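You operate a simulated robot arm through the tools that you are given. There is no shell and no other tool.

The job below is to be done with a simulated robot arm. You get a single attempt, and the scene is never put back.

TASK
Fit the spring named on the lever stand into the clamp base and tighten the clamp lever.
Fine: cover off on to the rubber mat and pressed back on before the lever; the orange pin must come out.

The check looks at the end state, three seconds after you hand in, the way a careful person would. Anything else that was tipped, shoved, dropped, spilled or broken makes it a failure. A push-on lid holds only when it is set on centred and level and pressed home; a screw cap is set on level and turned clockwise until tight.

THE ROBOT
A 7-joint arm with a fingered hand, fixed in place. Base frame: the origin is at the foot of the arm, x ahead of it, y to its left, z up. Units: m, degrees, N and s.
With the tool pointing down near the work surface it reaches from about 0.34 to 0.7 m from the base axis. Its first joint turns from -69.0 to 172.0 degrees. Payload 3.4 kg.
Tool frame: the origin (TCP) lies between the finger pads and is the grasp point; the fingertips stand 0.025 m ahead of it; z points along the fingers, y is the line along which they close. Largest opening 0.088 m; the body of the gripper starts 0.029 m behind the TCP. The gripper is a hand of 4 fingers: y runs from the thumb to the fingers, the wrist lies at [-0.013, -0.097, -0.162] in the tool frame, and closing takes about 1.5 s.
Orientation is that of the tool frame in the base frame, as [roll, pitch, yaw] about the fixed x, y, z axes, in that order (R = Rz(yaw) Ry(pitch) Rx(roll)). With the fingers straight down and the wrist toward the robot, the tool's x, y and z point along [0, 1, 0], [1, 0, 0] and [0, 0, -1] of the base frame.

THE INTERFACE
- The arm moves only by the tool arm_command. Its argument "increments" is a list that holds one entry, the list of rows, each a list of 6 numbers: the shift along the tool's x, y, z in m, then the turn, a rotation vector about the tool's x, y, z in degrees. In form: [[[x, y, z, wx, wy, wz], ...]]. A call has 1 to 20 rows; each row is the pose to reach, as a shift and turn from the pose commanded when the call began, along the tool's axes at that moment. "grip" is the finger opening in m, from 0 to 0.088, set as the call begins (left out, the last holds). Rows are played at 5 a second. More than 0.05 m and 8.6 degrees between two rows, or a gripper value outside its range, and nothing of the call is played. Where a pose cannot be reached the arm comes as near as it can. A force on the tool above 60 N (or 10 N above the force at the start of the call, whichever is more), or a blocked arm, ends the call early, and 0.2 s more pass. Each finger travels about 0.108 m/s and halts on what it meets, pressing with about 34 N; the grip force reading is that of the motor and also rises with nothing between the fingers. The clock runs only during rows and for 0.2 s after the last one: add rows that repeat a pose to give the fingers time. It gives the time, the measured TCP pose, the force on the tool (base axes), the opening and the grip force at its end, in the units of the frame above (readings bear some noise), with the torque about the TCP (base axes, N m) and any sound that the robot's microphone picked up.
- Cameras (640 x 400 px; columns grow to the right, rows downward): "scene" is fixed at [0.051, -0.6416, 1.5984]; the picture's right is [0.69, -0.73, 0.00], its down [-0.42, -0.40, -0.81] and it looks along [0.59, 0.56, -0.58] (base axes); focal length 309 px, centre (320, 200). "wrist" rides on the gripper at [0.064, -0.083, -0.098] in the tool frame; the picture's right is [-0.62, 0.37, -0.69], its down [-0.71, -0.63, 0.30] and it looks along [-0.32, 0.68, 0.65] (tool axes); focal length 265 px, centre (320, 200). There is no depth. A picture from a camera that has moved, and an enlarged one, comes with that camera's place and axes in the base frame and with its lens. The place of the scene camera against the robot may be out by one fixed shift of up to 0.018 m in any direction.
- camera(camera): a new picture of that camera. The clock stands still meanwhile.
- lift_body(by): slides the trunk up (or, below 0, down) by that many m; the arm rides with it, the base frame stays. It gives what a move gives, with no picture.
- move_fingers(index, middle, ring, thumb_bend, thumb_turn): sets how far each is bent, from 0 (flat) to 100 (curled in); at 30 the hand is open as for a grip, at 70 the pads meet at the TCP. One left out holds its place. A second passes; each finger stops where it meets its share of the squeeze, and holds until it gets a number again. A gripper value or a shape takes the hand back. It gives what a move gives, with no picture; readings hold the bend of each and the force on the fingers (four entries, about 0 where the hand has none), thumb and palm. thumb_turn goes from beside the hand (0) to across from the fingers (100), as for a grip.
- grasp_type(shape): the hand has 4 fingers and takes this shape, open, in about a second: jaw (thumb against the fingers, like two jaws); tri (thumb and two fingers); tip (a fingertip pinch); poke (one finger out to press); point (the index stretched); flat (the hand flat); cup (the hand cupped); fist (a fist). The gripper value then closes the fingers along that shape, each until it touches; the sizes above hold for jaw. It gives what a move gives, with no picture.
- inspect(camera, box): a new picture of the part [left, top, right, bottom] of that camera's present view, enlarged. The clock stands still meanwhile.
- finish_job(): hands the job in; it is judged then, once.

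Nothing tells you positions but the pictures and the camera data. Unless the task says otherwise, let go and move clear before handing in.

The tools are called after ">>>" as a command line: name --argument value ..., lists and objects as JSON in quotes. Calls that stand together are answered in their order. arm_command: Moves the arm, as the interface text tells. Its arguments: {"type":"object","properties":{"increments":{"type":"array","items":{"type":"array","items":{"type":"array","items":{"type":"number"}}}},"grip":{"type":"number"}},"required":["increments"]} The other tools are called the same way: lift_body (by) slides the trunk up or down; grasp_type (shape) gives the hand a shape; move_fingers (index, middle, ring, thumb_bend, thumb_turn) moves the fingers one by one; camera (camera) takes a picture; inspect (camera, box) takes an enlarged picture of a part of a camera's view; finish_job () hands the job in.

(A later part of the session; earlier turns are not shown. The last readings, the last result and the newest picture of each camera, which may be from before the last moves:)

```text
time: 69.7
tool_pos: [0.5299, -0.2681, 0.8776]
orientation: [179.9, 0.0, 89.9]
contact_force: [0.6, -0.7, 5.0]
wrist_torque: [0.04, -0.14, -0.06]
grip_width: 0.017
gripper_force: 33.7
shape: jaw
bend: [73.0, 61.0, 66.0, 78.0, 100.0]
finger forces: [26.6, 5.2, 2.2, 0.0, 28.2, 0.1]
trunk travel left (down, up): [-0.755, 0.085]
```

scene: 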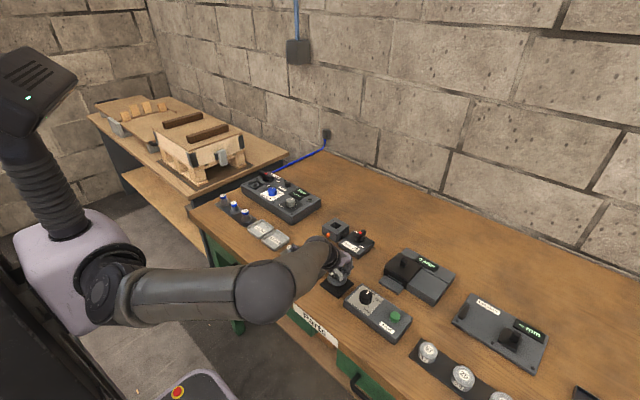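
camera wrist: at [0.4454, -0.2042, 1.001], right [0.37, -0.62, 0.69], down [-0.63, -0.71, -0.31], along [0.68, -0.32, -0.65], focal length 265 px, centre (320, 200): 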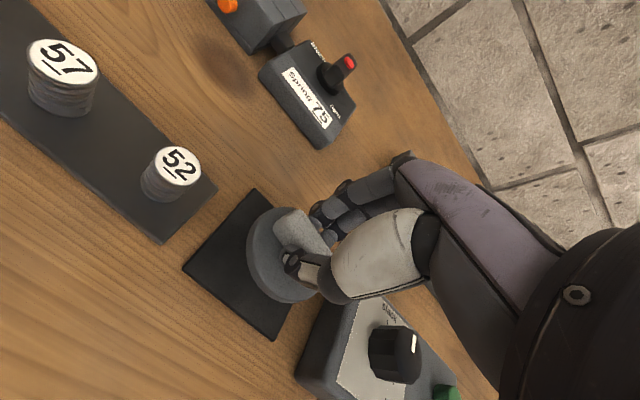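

The cover rests on the mat (5 N at TCP z 0.878). Releasing and rising.

>>> arm_command --increments '[[[0, 0, -0.001, 0, 0, 0], [0, 0, -0.001, 0, 0, 0], [0, 0, -0.001, 0, 0, 0], [0, 0, -0.001, 0, 0, 0], [0, 0, -0.02, 0, 0, 0], [0, 0, -0.045, 0, 0, 0], [0, 0, -0.07, 0, 0, 0], [0, 0, -0.09, 0, 0, 0], [0, 0, -0.11, 0, 0, 0]]]' --grip 0.06

>>> camera --camera "wrist"

>>> camera --camera "scene"

>>> inspect --camera "scene" --box '[290, 250, 390, 310]'

```text
time: 71.7
tool_pos: [0.5294, -0.2668, 0.9882]
orientation: [179.9, 0.0, 90.0]
contact_force: [0.5, -0.2, 1.3]
wrist_torque: [-0.02, -0.01, 0.01]
grip_width: 0.0596
gripper_force: 0.0
shape: jaw
bend: [28.0, 38.0, 34.0, 60.0, 100.0]
finger forces: [0.0, 0.0, 0.0, 0.1, 0.0, 0.1]
trunk travel left (down, up): [-0.755, 0.085]
```

```text
taken
camera wrist: at [0.4457, -0.2037, 1.0875], right [0.37, -0.62, 0.69], down [-0.63, -0.71, -0.31], along [0.68, -0.32, -0.65], focal length 265 px, centre (320, 200)
```

wrist: 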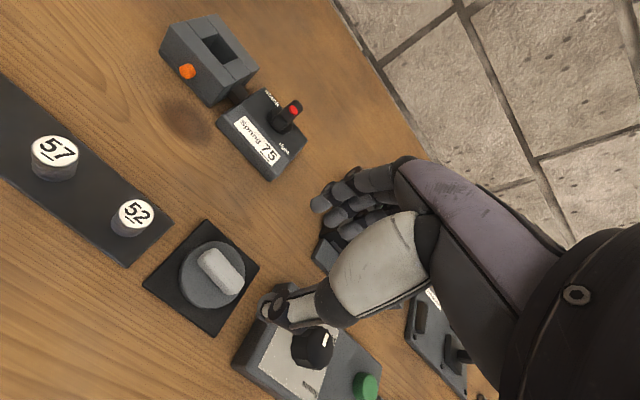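

```text
taken
```

scene: 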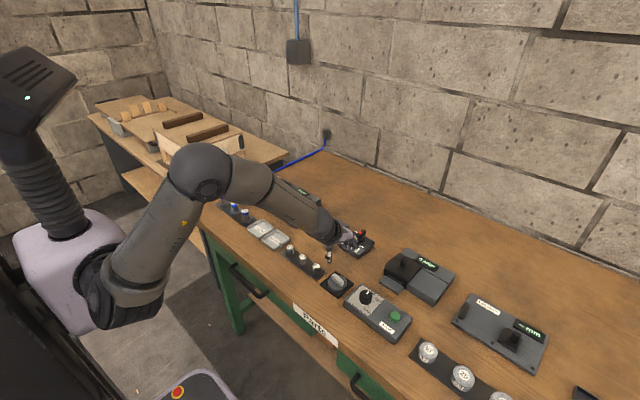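

```text
6.40 times, centred on (340, 280) of scene
camera zoom: at [0.051, -0.6416, 1.5984], right [0.69, -0.73, 0.0], down [-0.42, -0.4, -0.81], along [0.59, 0.56, -0.58], focal length 1978 px, centre (192, -312)
```

zoom: 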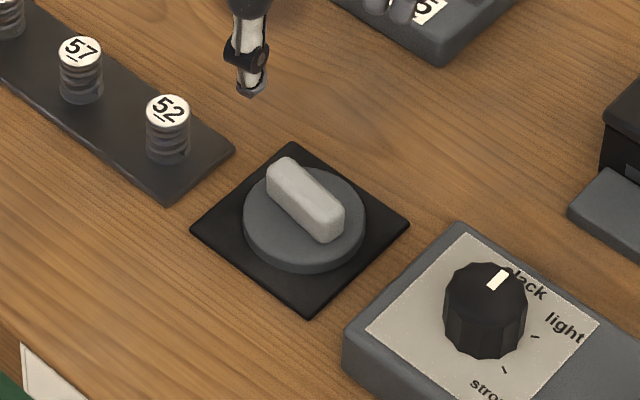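

The cover lies flat on the mat. Next, spring 75: its top is at about (0.5215, −0.0705, 0.869). I'll take the tip shape and move above it.

>>> grasp_type --shape "tip"

>>> arm_command --increments '[[[0.02, 0, 0, 0, 0, 0], [0.04, -0.001, 0, 0, 0, 0], [0.06, -0.002, 0, 0, 0, 0], [0.08, -0.003, 0, 0, 0, 0], [0.1, -0.004, 0, 0, 0, 0], [0.12, -0.005, 0, 0, 0, 0], [0.14, -0.006, 0, 0, 0, 0], [0.16, -0.007, 0, 0, 0, 0], [0.18, -0.008, 0.01, 0, 0, 0], [0.1963, -0.008, 0.02, 0, 0, 0], [0.1963, -0.008, 0.03, 0, 0, 0], [0.1963, -0.008, 0.03, 0, 0, 0]]]' --grip 0.048

>>> camera --camera "wrist"

>>> inspect --camera "scene" --box '[250, 210, 350, 290]'

```text
time: 72.6
tool_pos: [0.5295, -0.268, 0.9896]
orientation: [180.0, -0.1, 90.1]
contact_force: [0.0, 0.2, 0.3]
wrist_torque: [0.02, 0.03, -0.01]
grip_width: 0.0881
gripper_force: 0.0
shape: tip
bend: [30.0, 98.0, 99.0, 30.0, 98.0]
finger forces: [0.0, 0.0, 0.1, 0.0, 0.0, 0.0]
trunk travel left (down, up): [-0.755, 0.085]
```

```text
time: 75.2
tool_pos: [0.5203, -0.0713, 0.9564]
orientation: [-180.0, -0.1, 90.0]
contact_force: [-0.7, -0.9, -0.4]
wrist_torque: [0.0, -0.01, 0.0]
grip_width: 0.0481
gripper_force: 0.2
shape: tip
bend: [32.0, 98.0, 99.0, 67.0, 100.0]
finger forces: [0.1, 0.0, 0.0, 0.0, 0.1, 0.0]
trunk travel left (down, up): [-0.755, 0.085]
```

```text
taken
camera wrist: at [0.4367, -0.0076, 1.0559], right [0.37, -0.62, 0.69], down [-0.63, -0.71, -0.31], along [0.68, -0.32, -0.65], focal length 265 px, centre (320, 200)
```

wrist: 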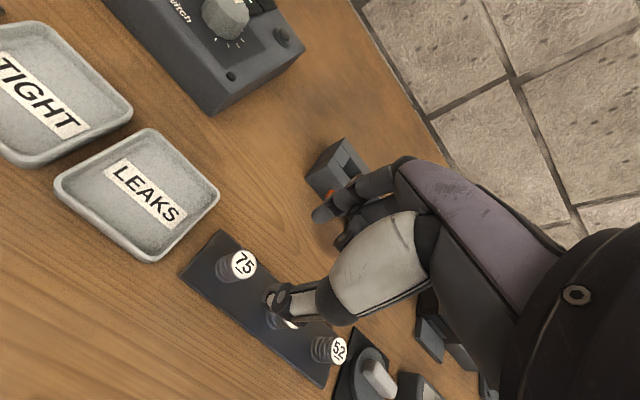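

```text
5.00 times, centred on (300, 250) of scene
camera zoom: at [0.051, -0.6416, 1.5984], right [0.69, -0.73, 0.0], down [-0.42, -0.4, -0.81], along [0.59, 0.56, -0.58], focal length 1545 px, centre (420, -50)
```

zoom: 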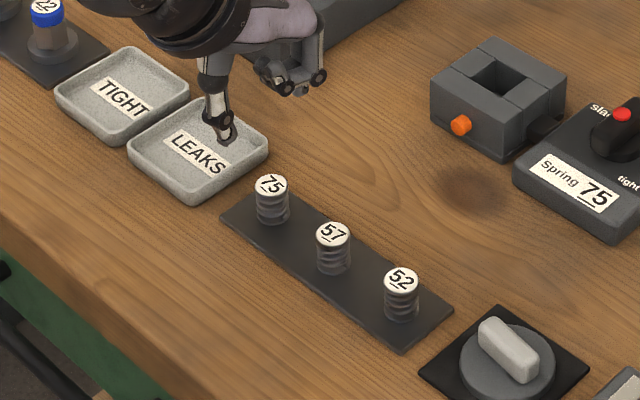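

Spring 75 confirmed at (0.5215, −0.071). Descending over it.

>>> arm_command --increments '[[[0, 0.0012, 0.015, 0, 0, 0], [0, 0.0012, 0.03, 0, 0, 0], [0, 0.0012, 0.045, 0, 0, 0], [0, 0.0012, 0.058, 0, 0, 0], [0, 0.0012, 0.058, 0, 0, 0]]]' --grip 0.048

>>> inspect --camera "wrist" --box '[210, 170, 370, 320]'

>>> inspect --camera "scene" --box '[260, 220, 330, 275]'

```text
time: 76.4
tool_pos: [0.5216, -0.0716, 0.8987]
orientation: [-180.0, -0.1, 90.1]
contact_force: [1.1, 0.0, 0.2]
wrist_torque: [-0.04, 0.02, 0.02]
grip_width: 0.0485
gripper_force: 0.0
shape: tip
bend: [32.0, 98.0, 99.0, 67.0, 100.0]
finger forces: [0.0, 0.0, 0.1, 0.0, 0.0, 0.1]
trunk travel left (down, up): [-0.755, 0.085]
```

```text
2.67 times, centred on (290, 245) of wrist
camera zoom: at [0.4387, -0.0074, 0.9974], right [0.37, -0.62, 0.69], down [-0.63, -0.71, -0.31], along [0.68, -0.32, -0.65], focal length 708 px, centre (400, 80)
```

zoom: 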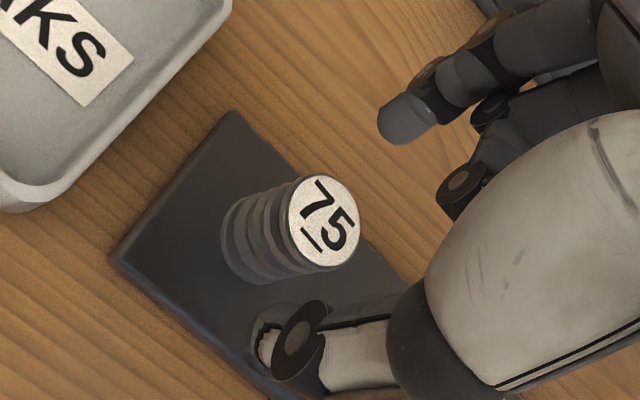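

```text
7.27 times, centred on (295, 248) of scene
camera zoom: at [0.051, -0.6416, 1.5984], right [0.69, -0.73, 0.0], down [-0.42, -0.4, -0.81], along [0.59, 0.56, -0.58], focal length 2248 px, centre (502, -146)
```

zoom: 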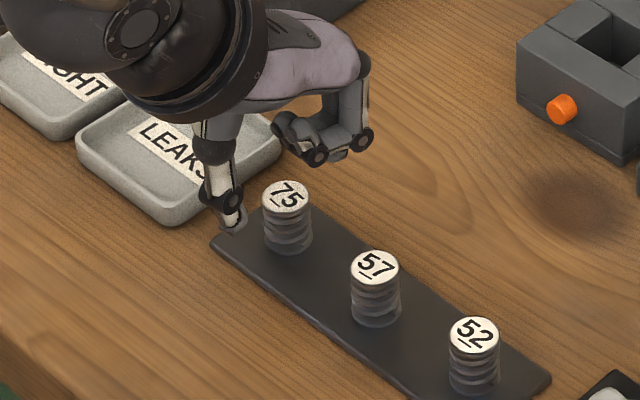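

Aligned; the spring top is at z≈0.870. Going down 13 mm and closing.

>>> arm_command --increments '[[[0, 0, 0.006, 0, 0, 0], [0, 0, 0.0125, 0, 0, 0], [0, 0, 0.0125, 0, 0, 0]]]' --grip 0.048

>>> arm_command --increments '[[[0, 0, 0, 0, 0, 0], [0, 0, 0, 0, 0, 0], [0, 0, 0, 0, 0, 0], [0, 0, 0, 0, 0, 0], [0, 0, 0, 0, 0, 0], [0, 0, 0, 0, 0, 0]]]' --grip 0.014

>>> inspect --camera "wrist" --box '[210, 170, 370, 320]'

>>> inspect --camera "scene" --box '[260, 220, 330, 275]'

```text
time: 77.2
tool_pos: [0.5225, -0.0708, 0.8855]
orientation: [-180.0, 0.0, 90.1]
contact_force: [0.3, -0.1, -0.9]
wrist_torque: [-0.01, -0.02, 0.01]
grip_width: 0.0486
gripper_force: 0.1
shape: tip
bend: [32.0, 98.0, 99.0, 67.0, 100.0]
finger forces: [0.0, 0.0, 0.1, 0.0, 0.0, 0.1]
trunk travel left (down, up): [-0.755, 0.085]
```

```text
time: 78.6
tool_pos: [0.5227, -0.07, 0.8862]
orientation: [180.0, -0.2, 90.0]
contact_force: [-0.4, -0.2, 0.2]
wrist_torque: [-0.02, 0.03, -0.03]
grip_width: 0.017
gripper_force: 34.2
shape: tip
bend: [73.0, 100.0, 100.0, 75.0, 100.0]
finger forces: [30.1, 0.0, 0.0, 0.1, 30.0, 0.0]
trunk travel left (down, up): [-0.755, 0.085]
```

```text
2.67 times, centred on (290, 245) of wrist
camera zoom: at [0.4388, -0.007, 0.9848], right [0.37, -0.62, 0.69], down [-0.63, -0.71, -0.31], along [0.68, -0.32, -0.65], focal length 708 px, centre (400, 80)
```

zoom: 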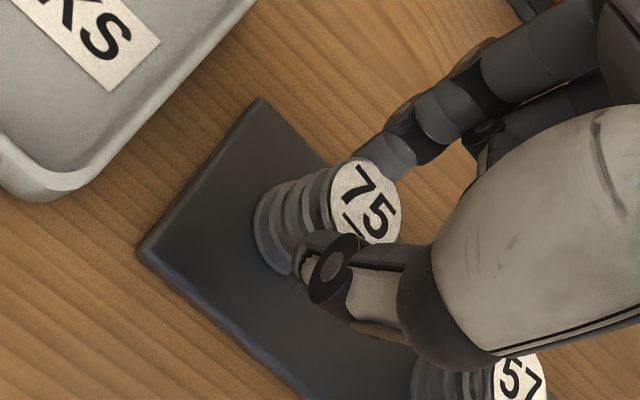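

```text
7.27 times, centred on (295, 248) of scene
camera zoom: at [0.051, -0.6416, 1.5984], right [0.69, -0.73, 0.0], down [-0.42, -0.4, -0.81], along [0.59, 0.56, -0.58], focal length 2248 px, centre (502, -146)
```

zoom: 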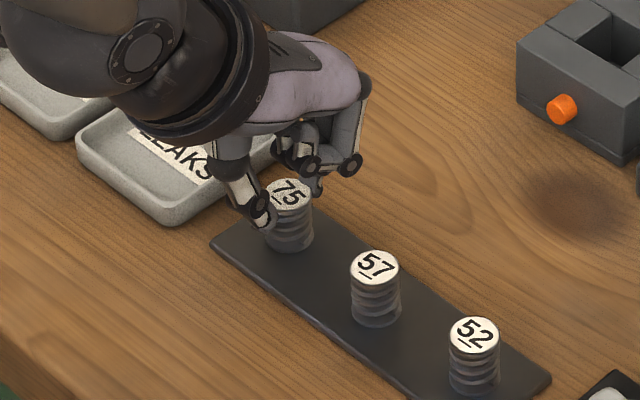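

The spring is held evenly (30 N each). Lifting straight up.

>>> arm_command --increments '[[[0, 0, -0.005, 0, 0, 0], [0, 0, -0.012, 0, 0, 0], [0, 0, -0.025, 0, 0, 0], [0, 0, -0.04, 0, 0, 0], [0, 0, -0.06, 0, 0, 0], [0, 0, -0.075, 0, 0, 0], [0, 0, -0.075, 0, 0, 0]]]'

>>> inspect --camera "wrist" --box '[210, 170, 370, 320]'

>>> inspect --camera "scene" --box '[260, 190, 350, 275]'

```text
time: 80.2
tool_pos: [0.523, -0.0712, 0.9605]
orientation: [180.0, -0.1, 90.0]
contact_force: [0.6, 0.5, -0.7]
wrist_torque: [-0.03, 0.02, 0.0]
grip_width: 0.0171
gripper_force: 34.3
shape: tip
bend: [73.0, 100.0, 100.0, 75.0, 100.0]
finger forces: [30.0, 0.0, 0.0, 0.1, 29.9, 0.1]
trunk travel left (down, up): [-0.755, 0.085]
```

```text
2.67 times, centred on (290, 245) of wrist
camera zoom: at [0.4388, -0.0074, 1.0601], right [0.37, -0.62, 0.69], down [-0.63, -0.71, -0.3], along [0.68, -0.32, -0.65], focal length 708 px, centre (400, 80)
```

zoom: 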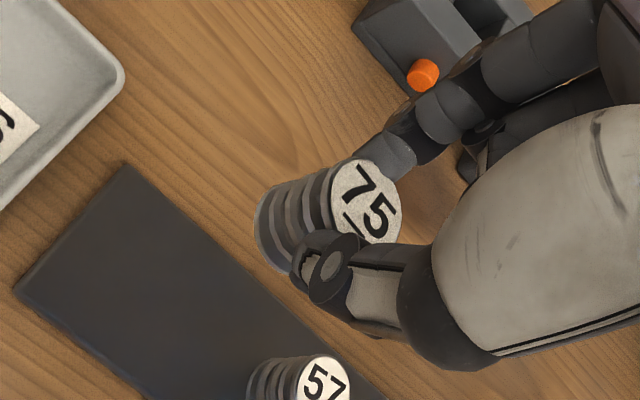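

```text
4.71 times, centred on (305, 232) of scene
camera zoom: at [0.051, -0.6416, 1.5984], right [0.69, -0.73, 0.0], down [-0.42, -0.4, -0.81], along [0.59, 0.56, -0.58], focal length 1454 px, centre (391, 47)
```

zoom: 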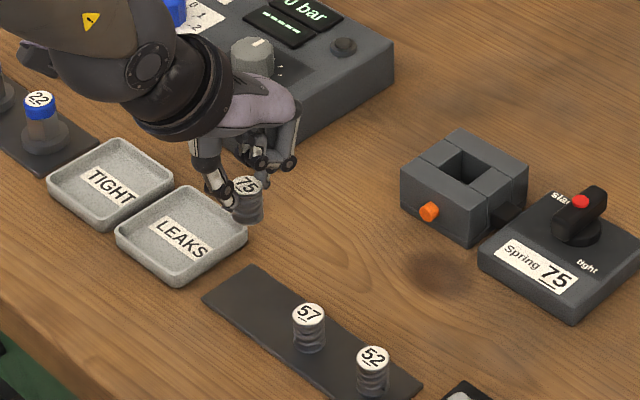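

Holding well. Moving above the pocket centre (0.701, −0.116).

>>> arm_command --increments '[[[-0.005, 0.02, 0, 0, 0, 0], [-0.01, 0.04, 0, 0, 0, 0], [-0.015, 0.06, 0, 0, 0, 0], [-0.02, 0.08, 0, 0, 0, 0], [-0.025, 0.1, 0, 0, 0, 0], [-0.03, 0.12, 0, 0, 0, 0], [-0.035, 0.14, 0, 0, 0, 0], [-0.04, 0.16, 0, 0, 0, 0], [-0.0447, 0.179, 0, 0, 0, 0], [-0.0447, 0.179, 0, 0, 0, 0], [-0.0447, 0.179, 0, 0, 0, 0]]]'

>>> camera --camera "wrist"

>>> inspect --camera "wrist" --box '[180, 170, 360, 330]'

>>> inspect --camera "scene" --box '[295, 180, 375, 250]'

```text
time: 82.6
tool_pos: [0.7026, -0.115, 0.9612]
orientation: [-179.9, -0.1, 90.0]
contact_force: [0.3, 0.1, -1.3]
wrist_torque: [0.05, 0.02, -0.05]
grip_width: 0.0168
gripper_force: 33.8
shape: tip
bend: [73.0, 100.0, 100.0, 75.0, 100.0]
finger forces: [30.0, 0.0, 0.0, 0.0, 30.0, 0.0]
trunk travel left (down, up): [-0.755, 0.085]
```

```text
taken
camera wrist: at [0.619, -0.0521, 1.059], right [0.37, -0.62, 0.69], down [-0.63, -0.71, -0.3], along [0.68, -0.32, -0.65], focal length 265 px, centre (320, 200)
```

wrist: 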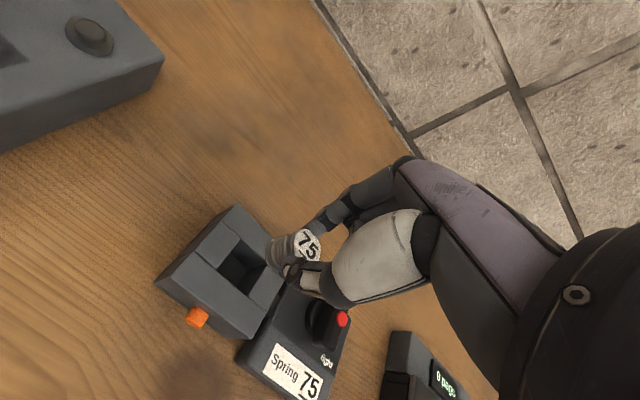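

```text
2.50 times, centred on (270, 250) of wrist
camera zoom: at [0.619, -0.0521, 1.059], right [0.37, -0.62, 0.69], down [-0.63, -0.71, -0.3], along [0.68, -0.32, -0.65], focal length 664 px, centre (445, 75)
```

zoom: 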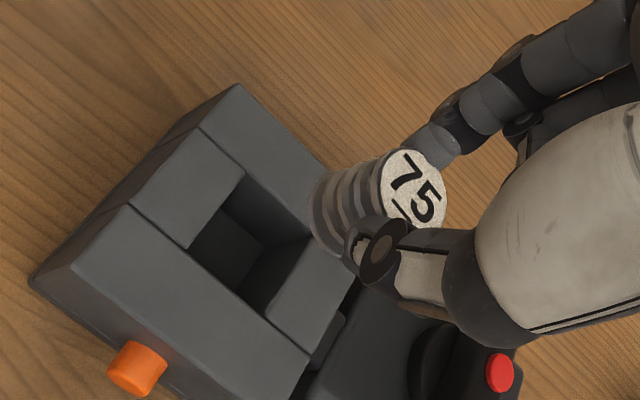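

```text
5.71 times, centred on (335, 215) of scene
camera zoom: at [0.051, -0.6416, 1.5984], right [0.69, -0.73, 0.0], down [-0.42, -0.4, -0.81], along [0.59, 0.56, -0.58], focal length 1766 px, centre (234, 114)
```

zoom: 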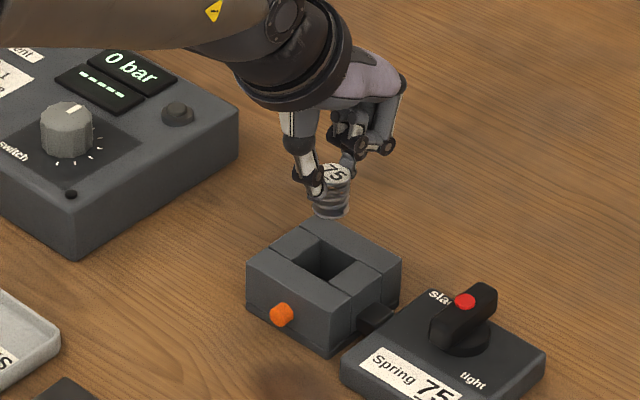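

The pocket centre is (0.701, −0.116); the spring seems about 2 mm too far in x. I'll correct that and lower until the spring just enters.

>>> arm_command --increments '[[[-0.0005, -0.002, 0.01, 0, 0, 0], [-0.0005, -0.002, 0.02, 0, 0, 0], [-0.0005, -0.002, 0.03, 0, 0, 0], [-0.0005, -0.002, 0.04, 0, 0, 0], [-0.0005, -0.002, 0.04, 0, 0, 0]]]'

>>> inspect --camera "wrist" --box '[180, 170, 360, 330]'

>>> inspect --camera "scene" --box '[305, 195, 365, 245]'

```text
time: 83.8
tool_pos: [0.6987, -0.1154, 0.9209]
orientation: [180.0, -0.1, 90.0]
contact_force: [-0.6, 0.3, -0.4]
wrist_torque: [-0.03, -0.01, 0.01]
grip_width: 0.017
gripper_force: 33.2
shape: tip
bend: [73.0, 100.0, 100.0, 75.0, 100.0]
finger forces: [30.0, 0.0, 0.0, 0.0, 29.9, 0.1]
trunk travel left (down, up): [-0.755, 0.085]
```

```text
2.50 times, centred on (270, 250) of wrist
camera zoom: at [0.6154, -0.0525, 1.019], right [0.37, -0.62, 0.69], down [-0.63, -0.71, -0.31], along [0.68, -0.32, -0.65], focal length 664 px, centre (445, 75)
```

zoom: 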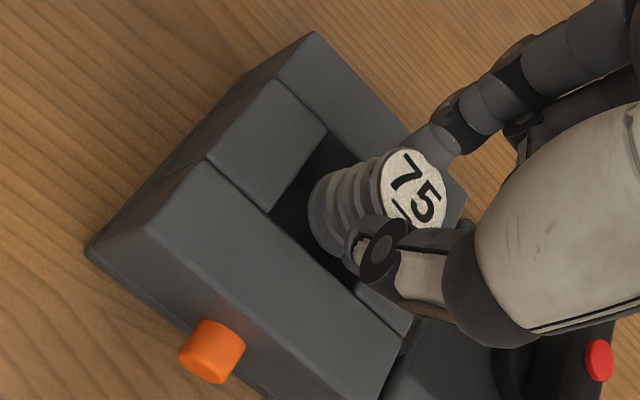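

```text
8.00 times, centred on (335, 220) of scene
camera zoom: at [0.051, -0.6416, 1.5984], right [0.69, -0.73, 0.0], down [-0.42, -0.4, -0.81], along [0.59, 0.56, -0.58], focal length 2472 px, centre (200, 40)
```

zoom: 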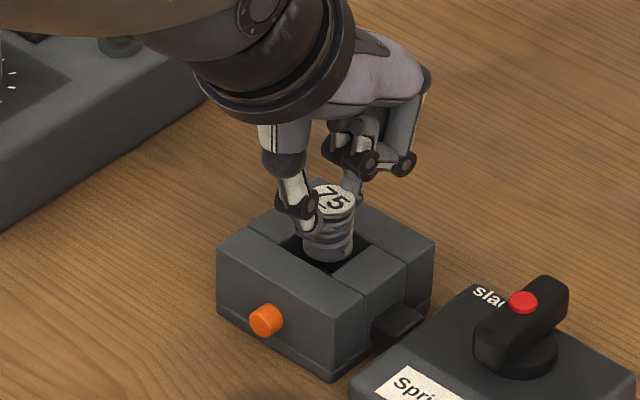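

The spring is entering centred. Lowering further until the fingertips are just above the block.

>>> arm_command --increments '[[[0, 0.0012, 0.005, 0, 0, 0], [0, 0.0012, 0.01, 0, 0, 0], [0, 0.0012, 0.015, 0, 0, 0], [0, 0.0012, 0.017, 0, 0, 0]]]'

>>> inspect --camera "wrist" --box '[180, 170, 360, 330]'

>>> inspect --camera "scene" --box '[305, 195, 365, 245]'

```text
time: 84.8
tool_pos: [0.7006, -0.1166, 0.9057]
orientation: [179.9, -0.1, 90.0]
contact_force: [-1.0, 0.0, 3.1]
wrist_torque: [0.07, -0.07, 0.0]
grip_width: 0.0172
gripper_force: 34.1
shape: tip
bend: [73.0, 100.0, 100.0, 75.0, 100.0]
finger forces: [33.0, 0.1, 0.1, 0.1, 30.2, 0.1]
trunk travel left (down, up): [-0.755, 0.085]
```

```text
2.50 times, centred on (270, 250) of wrist
camera zoom: at [0.6164, -0.0522, 1.0044], right [0.37, -0.62, 0.69], down [-0.63, -0.71, -0.31], along [0.69, -0.32, -0.65], focal length 664 px, centre (445, 75)
```

zoom: 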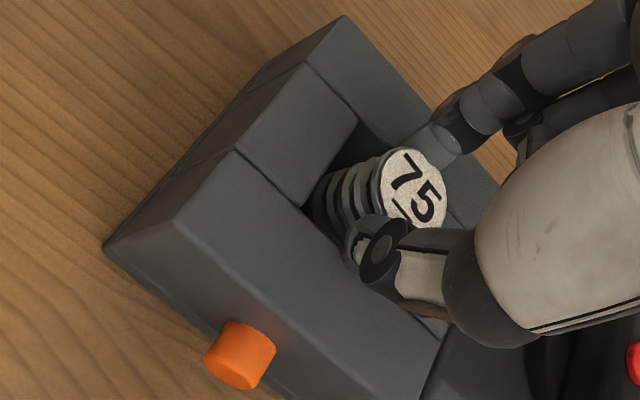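

```text
8.00 times, centred on (335, 220) of scene
camera zoom: at [0.051, -0.6416, 1.5984], right [0.69, -0.73, 0.0], down [-0.42, -0.4, -0.81], along [0.59, 0.56, -0.58], focal length 2472 px, centre (200, 40)
```

zoom: 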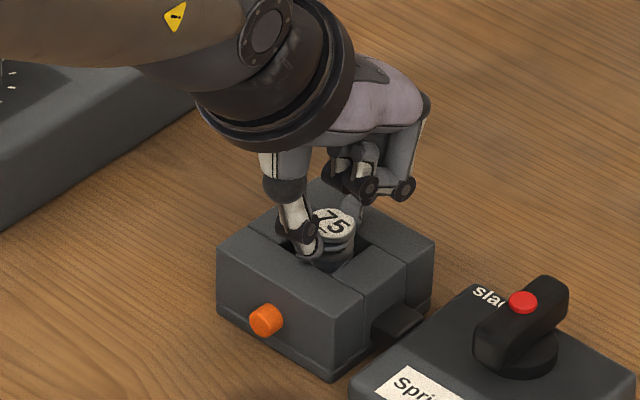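

The fingertips now touch the block top (3 N) with the spring half inside. Backing up 1 mm and releasing.

>>> arm_command --increments '[[[0, 0, -0.001, 0, 0, 0], [0, 0, -0.001, 0, 0, 0], [0, 0, -0.001, 0, 0, 0]]]' --grip 0.034

>>> inspect --camera "wrist" --box '[180, 170, 360, 330]'

>>> inspect --camera "scene" --box '[305, 195, 365, 245]'

```text
time: 85.6
tool_pos: [0.7003, -0.1168, 0.9057]
orientation: [-179.9, -0.1, 89.9]
contact_force: [-0.3, -0.9, 1.1]
wrist_torque: [0.0, 0.0, -0.05]
grip_width: 0.0333
gripper_force: 0.2
shape: tip
bend: [74.0, 98.0, 99.0, 73.0, 100.0]
finger forces: [1.2, 0.1, 0.0, 0.0, 0.5, 0.0]
trunk travel left (down, up): [-0.755, 0.085]
```

```text
2.50 times, centred on (270, 250) of wrist
camera zoom: at [0.6161, -0.0524, 1.0045], right [0.37, -0.62, 0.69], down [-0.63, -0.71, -0.31], along [0.68, -0.32, -0.65], focal length 664 px, centre (445, 75)
```

zoom: 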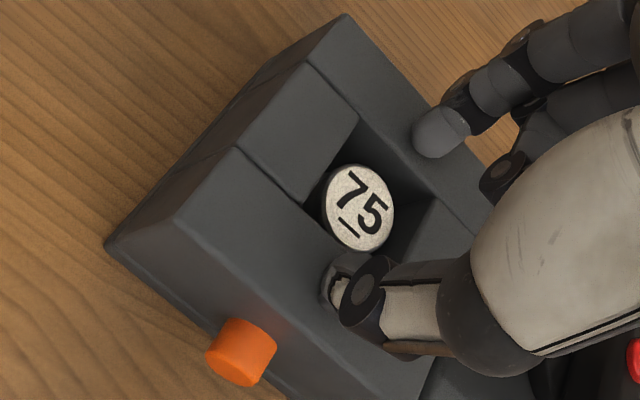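

```text
8.00 times, centred on (335, 220) of scene
camera zoom: at [0.051, -0.6416, 1.5984], right [0.69, -0.73, 0.0], down [-0.42, -0.4, -0.81], along [0.59, 0.56, -0.58], focal length 2472 px, centre (200, 40)
```

zoom: 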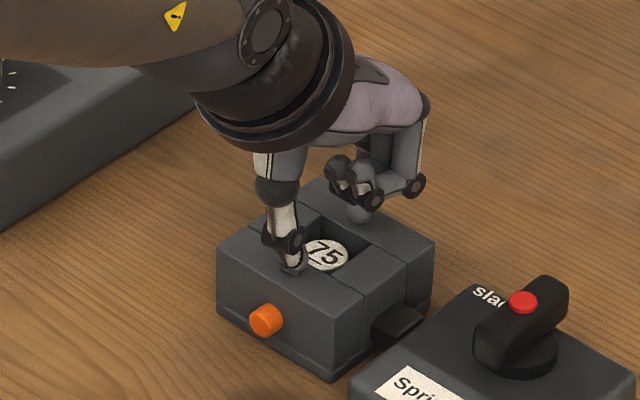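

The spring dropped in. Rising to inspect it.

>>> arm_command --increments '[[[0, 0, -0.01, 0, 0, 0], [0, 0, -0.025, 0, 0, 0], [0, 0, -0.045, 0, 0, 0], [0, 0, -0.065, 0, 0, 0], [0, 0, -0.085, 0, 0, 0], [0, 0, -0.085, 0, 0, 0]]]' --grip 0.048

>>> inspect --camera "wrist" --box '[140, 190, 300, 340]'

>>> inspect --camera "scene" --box '[305, 200, 375, 255]'

```text
time: 87.0
tool_pos: [0.6989, -0.1171, 0.9897]
orientation: [-180.0, -0.1, 90.0]
contact_force: [0.3, 0.3, -0.1]
wrist_torque: [0.02, 0.01, -0.01]
grip_width: 0.0477
gripper_force: 0.1
shape: tip
bend: [33.0, 98.0, 99.0, 68.0, 100.0]
finger forces: [0.1, 0.1, 0.0, 0.0, 0.0, 0.1]
trunk travel left (down, up): [-0.755, 0.085]
```

```text
2.67 times, centred on (220, 265) of wrist
camera zoom: at [0.616, -0.0537, 1.0892], right [0.37, -0.62, 0.69], down [-0.63, -0.71, -0.31], along [0.68, -0.32, -0.65], focal length 708 px, centre (587, 27)
```

zoom: 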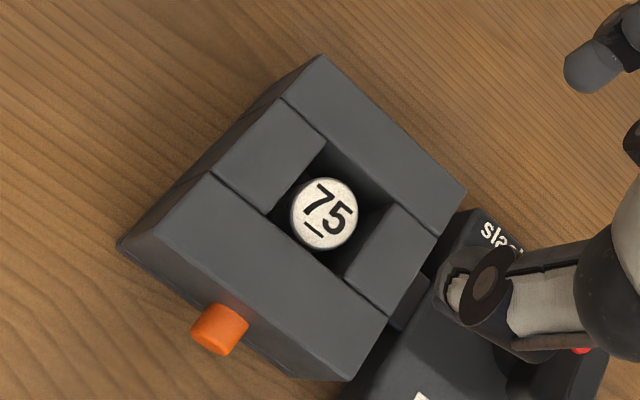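

```text
7.27 times, centred on (340, 228) of scene
camera zoom: at [0.051, -0.6416, 1.5984], right [0.69, -0.73, 0.0], down [-0.42, -0.4, -0.81], along [0.59, 0.56, -0.58], focal length 2248 px, centre (174, 0)
```

zoom: 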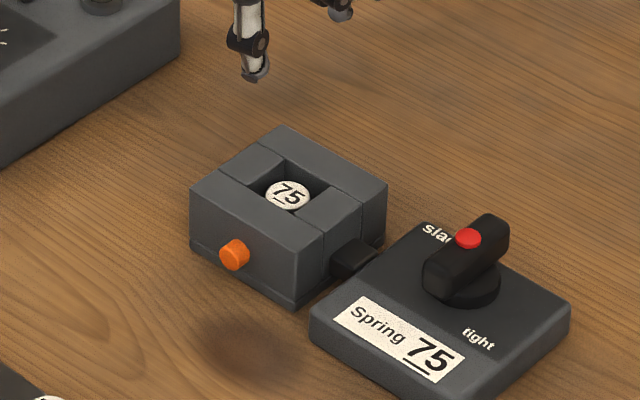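

The spring sits upright in the pocket. Now back to the mat for the cover, with the jaw shape as before.

>>> grasp_type --shape "jaw"

>>> arm_command --increments '[[[-0.015, -0.017, 0, 0, 0, 0], [-0.03, -0.034, 0, 0, 0, 0], [-0.045, -0.051, 0, 0, 0, 0], [-0.06, -0.068, 0, 0, 0, 0], [-0.075, -0.085, 0, 0, 0, 0], [-0.09, -0.102, 0, 0, 0, 0], [-0.105, -0.119, 0, 0, 0, 0], [-0.12, -0.136, 0, 0, 0, 0], [-0.135, -0.153, 0, 0, 0, 0], [-0.1506, -0.1695, 0, 0, 0, 0], [-0.1506, -0.1695, 0, 0, 0, 0], [-0.1506, -0.1695, 0, 0, 0, 0]]]' --grip 0.06

>>> arm_command --increments '[[[0, 0, 0, 0, 0, 0]]]'

>>> camera --camera "wrist"

```text
time: 87.9
tool_pos: [0.6997, -0.1169, 0.9906]
orientation: [179.9, -0.1, 89.9]
contact_force: [-0.2, 0.0, 0.1]
wrist_torque: [-0.01, -0.01, -0.02]
grip_width: 0.0876
gripper_force: 0.0
shape: jaw
bend: [30.0, 30.0, 30.0, 30.0, 98.0]
finger forces: [0.0, 0.0, 0.1, 0.1, 0.0, 0.1]
trunk travel left (down, up): [-0.755, 0.085]
```

```text
time: 90.5
tool_pos: [0.5288, -0.2666, 0.9884]
orientation: [-179.9, -0.1, 90.0]
contact_force: [-0.1, 0.5, 0.0]
wrist_torque: [0.02, 0.01, -0.02]
grip_width: 0.0605
gripper_force: 0.0
shape: jaw
bend: [28.0, 37.0, 34.0, 59.0, 99.0]
finger forces: [0.0, 0.0, 0.0, 0.0, 0.0, 0.1]
trunk travel left (down, up): [-0.755, 0.085]
```

```text
time: 90.9
tool_pos: [0.5301, -0.2668, 0.9889]
orientation: [-179.9, -0.1, 90.0]
contact_force: [0.3, 0.8, 0.6]
wrist_torque: [0.0, 0.0, -0.01]
grip_width: 0.0601
gripper_force: 0.1
shape: jaw
bend: [28.0, 37.0, 34.0, 59.0, 99.0]
finger forces: [0.1, 0.1, 0.1, 0.0, 0.1, 0.1]
trunk travel left (down, up): [-0.755, 0.085]
```

```text
taken
camera wrist: at [0.4456, -0.2033, 1.0881], right [0.37, -0.62, 0.69], down [-0.63, -0.71, -0.31], along [0.68, -0.32, -0.65], focal length 265 px, centre (320, 200)
```

wrist: 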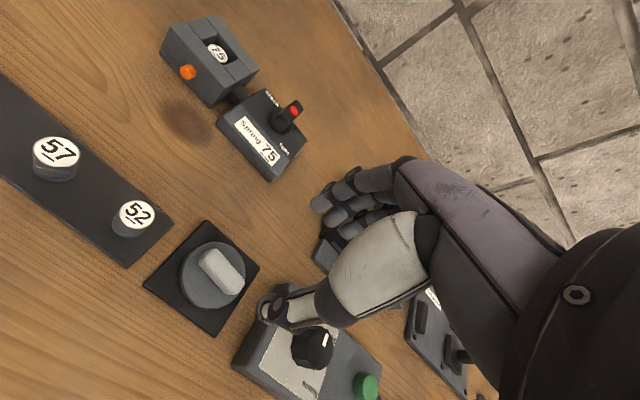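

The hand is within half a millimetre of the release pose. Descending onto the handle.

>>> arm_command --increments '[[[-0.0007, 0, 0.025, 0, 0, 0], [-0.0007, 0, 0.05, 0, 0, 0], [-0.0007, 0, 0.075, 0, 0, 0], [-0.0007, 0, 0.09, 0, 0, 0], [-0.0007, 0, 0.1, 0, 0, 0], [-0.0007, 0, 0.108, 0, 0, 0], [-0.0007, 0, 0.108, 0, 0, 0]]]' --grip 0.06

>>> inspect --camera "wrist" --box '[200, 150, 400, 340]'

```text
time: 92.5
tool_pos: [0.5293, -0.2673, 0.8807]
orientation: [-180.0, -0.1, 90.0]
contact_force: [0.3, -0.1, -0.4]
wrist_torque: [-0.02, -0.01, -0.01]
grip_width: 0.0603
gripper_force: 0.0
shape: jaw
bend: [28.0, 37.0, 34.0, 59.0, 99.0]
finger forces: [0.1, 0.0, 0.1, 0.1, 0.0, 0.0]
trunk travel left (down, up): [-0.755, 0.085]
```

```text
2.11 times, centred on (300, 245) of wrist
camera zoom: at [0.4463, -0.2032, 0.9804], right [0.37, -0.62, 0.69], down [-0.63, -0.71, -0.31], along [0.68, -0.32, -0.65], focal length 559 px, centre (362, 105)
```

zoom: 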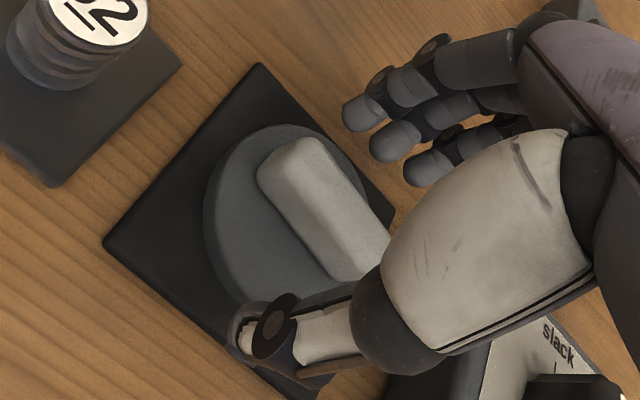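

>>> arm_command --increments '[[[0, 0, 0.0015, 0, 0, 0], [0, 0, 0.0025, 0, 0, 0], [0, 0, 0.0025, 0, 0, 0]]]' --grip 0.06

>>> arm_command --increments '[[[0, 0, 0, 0, 0, 0], [0, 0, 0, 0, 0, 0], [0, 0, 0, 0, 0, 0], [0, 0, 0, 0, 0, 0], [0, 0, 0, 0, 0, 0], [0, 0, 0, 0, 0, 0], [0, 0, 0, 0, 0, 0]]]' --grip 0.005

>>> inspect --camera "wrist" --box '[200, 150, 400, 340]'

```text
time: 93.3
tool_pos: [0.53, -0.2691, 0.8799]
orientation: [180.0, -0.1, 90.2]
contact_force: [0.4, 0.3, 0.2]
wrist_torque: [-0.01, -0.01, 0.01]
grip_width: 0.0606
gripper_force: 0.1
shape: jaw
bend: [28.0, 37.0, 34.0, 59.0, 99.0]
finger forces: [0.1, 0.0, 0.0, 0.1, 0.0, 0.1]
trunk travel left (down, up): [-0.755, 0.085]
```

```text
time: 94.9
tool_pos: [0.5299, -0.2685, 0.8797]
orientation: [180.0, -0.1, 90.0]
contact_force: [0.4, -0.4, -0.1]
wrist_torque: [-0.02, 0.01, -0.01]
grip_width: 0.0083
gripper_force: 33.8
shape: jaw
bend: [72.0, 66.0, 70.0, 73.0, 100.0]
finger forces: [20.7, 7.5, 3.2, 0.1, 31.7, 0.0]
trunk travel left (down, up): [-0.755, 0.085]
```

```text
2.11 times, centred on (300, 245) of wrist
camera zoom: at [0.4468, -0.2041, 0.978], right [0.37, -0.62, 0.69], down [-0.63, -0.71, -0.31], along [0.68, -0.32, -0.65], focal length 559 px, centre (362, 105)
```

zoom: 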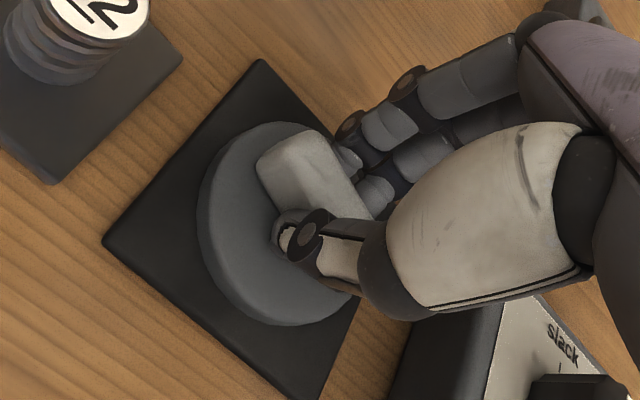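

Gripped. Lifting the cover a little to check that it hangs level.

>>> arm_command --increments '[[[0, 0, -0.004, 0, 0, 0], [0, 0, -0.01, 0, 0, 0], [0, 0, -0.025, 0, 0, 0], [0, 0, -0.045, 0, 0, 0], [0, 0, -0.065, 0, 0, 0], [0, 0, -0.085, 0, 0, 0], [0, 0, -0.105, 0, 0, 0], [0, 0, -0.105, 0, 0, 0]]]'

>>> inspect --camera "wrist" --box '[200, 150, 400, 340]'

>>> inspect --camera "scene" --box '[300, 220, 380, 290]'

```text
time: 96.7
tool_pos: [0.5312, -0.2685, 0.9831]
orientation: [-179.9, -0.1, 90.0]
contact_force: [-0.5, 0.1, 0.0]
wrist_torque: [-0.03, -0.01, 0.01]
grip_width: 0.0085
gripper_force: 33.8
shape: jaw
bend: [72.0, 66.0, 70.0, 74.0, 99.0]
finger forces: [22.0, 6.9, 3.1, 0.1, 31.8, 0.1]
trunk travel left (down, up): [-0.755, 0.085]
```

```text
2.11 times, centred on (300, 245) of wrist
camera zoom: at [0.4475, -0.2032, 1.0822], right [0.37, -0.62, 0.69], down [-0.63, -0.71, -0.31], along [0.68, -0.32, -0.65], focal length 559 px, centre (362, 105)
```

zoom: 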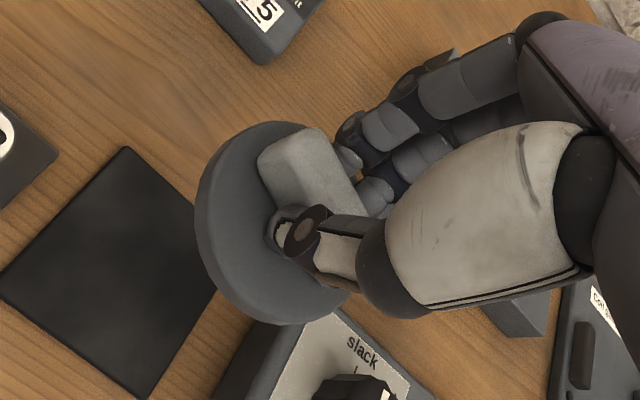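

```text
5.71 times, centred on (340, 255) of scene
camera zoom: at [0.051, -0.6416, 1.5984], right [0.69, -0.73, 0.0], down [-0.42, -0.4, -0.81], along [0.59, 0.56, -0.58], focal length 1766 px, centre (206, -114)
```

zoom: 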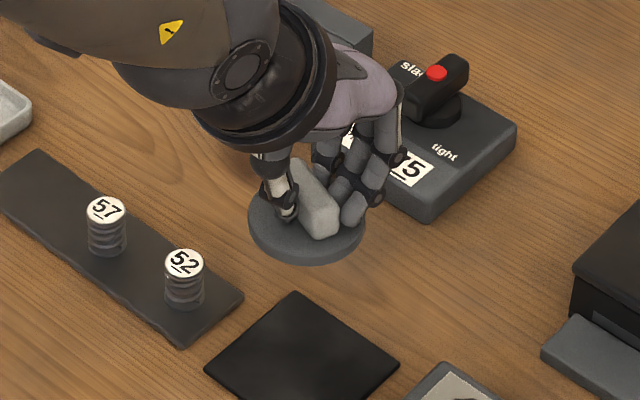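

The cover hangs level. Carrying it back over the base.

>>> arm_command --increments '[[[0.0152, 0.0169, -0.005, 0, 0, 0], [0.0304, 0.0338, -0.01, 0, 0, 0], [0.0456, 0.0507, -0.01, 0, 0, 0], [0.0608, 0.0676, -0.01, 0, 0, 0], [0.076, 0.0845, -0.01, 0, 0, 0], [0.0912, 0.1014, -0.01, 0, 0, 0], [0.1064, 0.1183, -0.01, 0, 0, 0], [0.1216, 0.1352, -0.01, 0, 0, 0], [0.1368, 0.1521, -0.01, 0, 0, 0], [0.152, 0.169, -0.01, 0, 0, 0], [0.152, 0.169, -0.01, 0, 0, 0], [0.152, 0.169, -0.01, 0, 0, 0]]]'

>>> arm_command --increments '[[[0, 0, 0.02, 0, 0, 0], [0, 0, 0.04, 0, 0, 0], [0, 0, 0.06, 0, 0, 0], [0, 0, 0.067, 0, 0, 0], [0, 0, 0.067, 0, 0, 0]]]'

>>> inspect --camera "wrist" --box '[160, 150, 400, 340]'

>>> inspect --camera "scene" --box '[305, 195, 365, 245]'

```text
time: 99.3
tool_pos: [0.6999, -0.1156, 0.9938]
orientation: [-180.0, -0.1, 90.1]
contact_force: [0.9, 0.3, 0.3]
wrist_torque: [0.0, -0.01, 0.0]
grip_width: 0.0082
gripper_force: 34.2
shape: jaw
bend: [72.0, 66.0, 70.0, 74.0, 99.0]
finger forces: [22.4, 6.8, 2.6, 0.0, 31.6, 0.0]
trunk travel left (down, up): [-0.755, 0.085]
```

```text
time: 100.5
tool_pos: [0.7002, -0.1147, 0.9287]
orientation: [-180.0, -0.1, 90.1]
contact_force: [1.3, 0.6, -0.2]
wrist_torque: [0.0, 0.01, -0.01]
grip_width: 0.0083
gripper_force: 33.5
shape: jaw
bend: [72.0, 66.0, 70.0, 74.0, 99.0]
finger forces: [22.5, 6.8, 2.5, 0.0, 31.8, 0.0]
trunk travel left (down, up): [-0.755, 0.085]
```

```text
2.11 times, centred on (280, 245) of wrist
camera zoom: at [0.6167, -0.0518, 1.0262], right [0.37, -0.62, 0.69], down [-0.63, -0.71, -0.3], along [0.68, -0.32, -0.65], focal length 559 px, centre (404, 105)
```

zoom: 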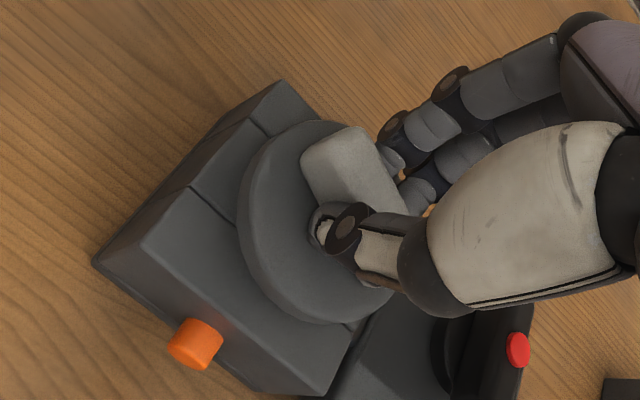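

```text
8.00 times, centred on (335, 220) of scene
camera zoom: at [0.051, -0.6416, 1.5984], right [0.69, -0.73, 0.0], down [-0.42, -0.4, -0.81], along [0.59, 0.56, -0.58], focal length 2472 px, centre (200, 40)
```

zoom: 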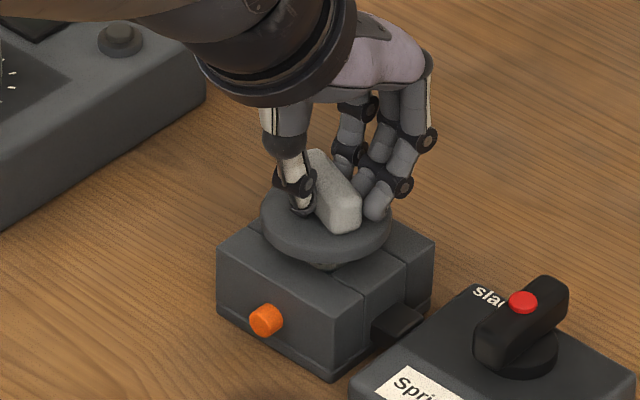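

>>> inspect --camera "scene" --box '[320, 205, 360, 235]'

```text
13.33 times, centred on (340, 220) of scene
camera zoom: at [0.051, -0.6416, 1.5984], right [0.69, -0.73, 0.0], down [-0.42, -0.4, -0.81], along [0.59, 0.56, -0.58], focal length 4121 px, centre (53, -67)
```

zoom: 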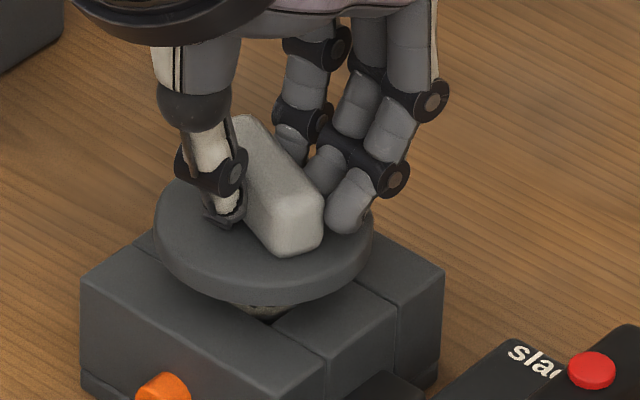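

By comparing with the earlier seated view, the cover is within about 1 mm of centred. Lowering it onto the block.

>>> arm_command --increments '[[[0, -0.001, 0.004, 0, 0, 0], [0, -0.001, 0.008, 0, 0, 0], [0, -0.001, 0.011, 0, 0, 0]]]'

>>> arm_command --increments '[[[0, 0, 0.001, 0, 0, 0], [0, 0, 0.002, 0, 0, 0]]]'

>>> arm_command --increments '[[[0, 0, 0.001, 0, 0, 0], [0, 0, 0.002, 0, 0, 0]]]'

>>> inspect --camera "scene" --box '[320, 205, 360, 235]'

```text
time: 101.3
tool_pos: [0.6996, -0.1158, 0.9167]
orientation: [-180.0, -0.1, 90.1]
contact_force: [-0.4, -0.5, -0.4]
wrist_torque: [-0.01, 0.02, -0.01]
grip_width: 0.0084
gripper_force: 33.9
shape: jaw
bend: [72.0, 66.0, 70.0, 74.0, 99.0]
finger forces: [22.4, 6.8, 2.6, 0.1, 31.7, 0.1]
trunk travel left (down, up): [-0.755, 0.085]
```

```text
time: 101.9
tool_pos: [0.6996, -0.1155, 0.9154]
orientation: [-179.9, -0.1, 89.9]
contact_force: [0.2, -0.4, -0.6]
wrist_torque: [0.01, -0.03, 0.04]
grip_width: 0.0083
gripper_force: 34.0
shape: jaw
bend: [72.0, 66.0, 70.0, 74.0, 99.0]
finger forces: [22.8, 6.9, 2.3, 0.0, 31.7, 0.1]
trunk travel left (down, up): [-0.755, 0.085]
```

```text
time: 102.5
tool_pos: [0.699, -0.1165, 0.9145]
orientation: [179.8, -0.1, 90.1]
contact_force: [1.8, -1.1, 5.6]
wrist_torque: [0.0, -0.06, -0.01]
grip_width: 0.0085
gripper_force: 34.2
shape: jaw
bend: [72.0, 66.0, 70.0, 74.0, 99.0]
finger forces: [23.8, 7.9, 2.5, 0.0, 31.8, 0.2]
trunk travel left (down, up): [-0.755, 0.085]
```

```text
13.33 times, centred on (340, 220) of scene
camera zoom: at [0.051, -0.6416, 1.5984], right [0.69, -0.73, 0.0], down [-0.42, -0.4, -0.81], along [0.59, 0.56, -0.58], focal length 4121 px, centre (53, -67)
```

zoom: 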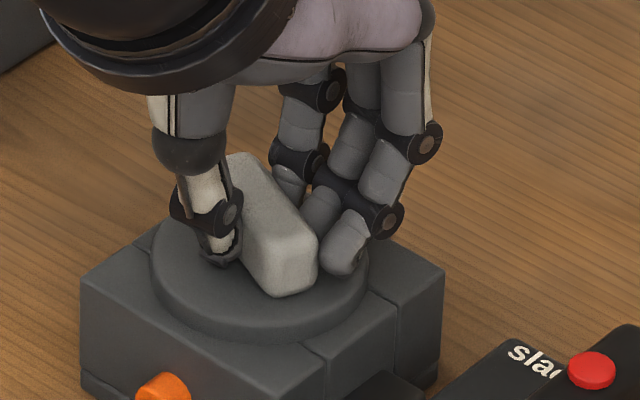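

Contact made, centred and level. Pressing down in steps until it clicks home.

>>> arm_command --increments '[[[0, 0, 0.001, 0, 0, 0], [0, 0, 0.002, 0, 0, 0]]]'

>>> arm_command --increments '[[[0, 0, 0.001, 0, 0, 0], [0, 0, 0.002, 0, 0, 0]]]'

>>> arm_command --increments '[[[0, 0, 0.001, 0, 0, 0], [0, 0, 0.002, 0, 0, 0]]]'

>>> inspect --camera "scene" --box '[320, 205, 360, 235]'

```text
time: 103.1
tool_pos: [0.6989, -0.1158, 0.9141]
orientation: [179.5, 0.0, 90.0]
contact_force: [5.4, -1.8, 14.3]
wrist_torque: [0.03, -0.2, 0.03]
grip_width: 0.0089
gripper_force: 33.8
shape: jaw
bend: [72.0, 66.0, 70.0, 74.0, 99.0]
finger forces: [29.3, 8.7, 2.9, 0.1, 32.2, 0.1]
trunk travel left (down, up): [-0.755, 0.085]
```

```text
time: 103.7
tool_pos: [0.697, -0.1154, 0.9153]
orientation: [179.5, 0.0, 90.1]
contact_force: [7.3, -1.5, 24.7]
wrist_torque: [0.08, -0.36, 0.05]
grip_width: 0.0089
gripper_force: 33.8
shape: jaw
bend: [72.0, 66.0, 70.0, 75.0, 99.0]
finger forces: [38.6, 9.5, 3.6, 0.0, 31.9, 0.0]
trunk travel left (down, up): [-0.755, 0.085]
```

```text
time: 104.3
tool_pos: [0.6973, -0.1163, 0.9132]
orientation: [179.2, -0.1, 90.1]
contact_force: [7.6, -2.1, 28.5]
wrist_torque: [0.04, -0.42, 0.01]
grip_width: 0.009
gripper_force: 33.6
shape: jaw
bend: [72.0, 66.0, 70.0, 75.0, 99.0]
finger forces: [42.0, 9.7, 3.7, 0.0, 32.2, 0.0]
trunk travel left (down, up): [-0.755, 0.085]
```

```text
13.33 times, centred on (340, 220) of scene
camera zoom: at [0.051, -0.6416, 1.5984], right [0.69, -0.73, 0.0], down [-0.42, -0.4, -0.81], along [0.59, 0.56, -0.58], focal length 4121 px, centre (53, -67)
```

zoom: 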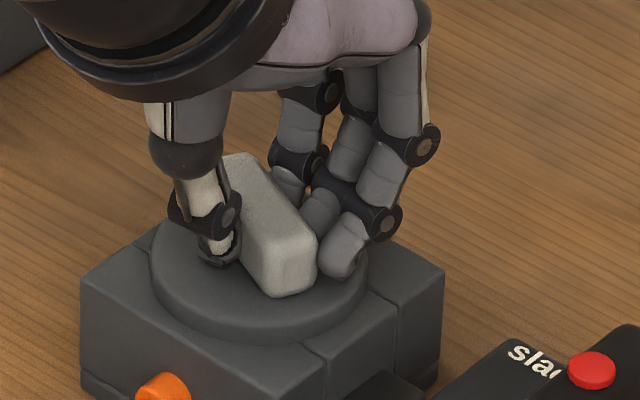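

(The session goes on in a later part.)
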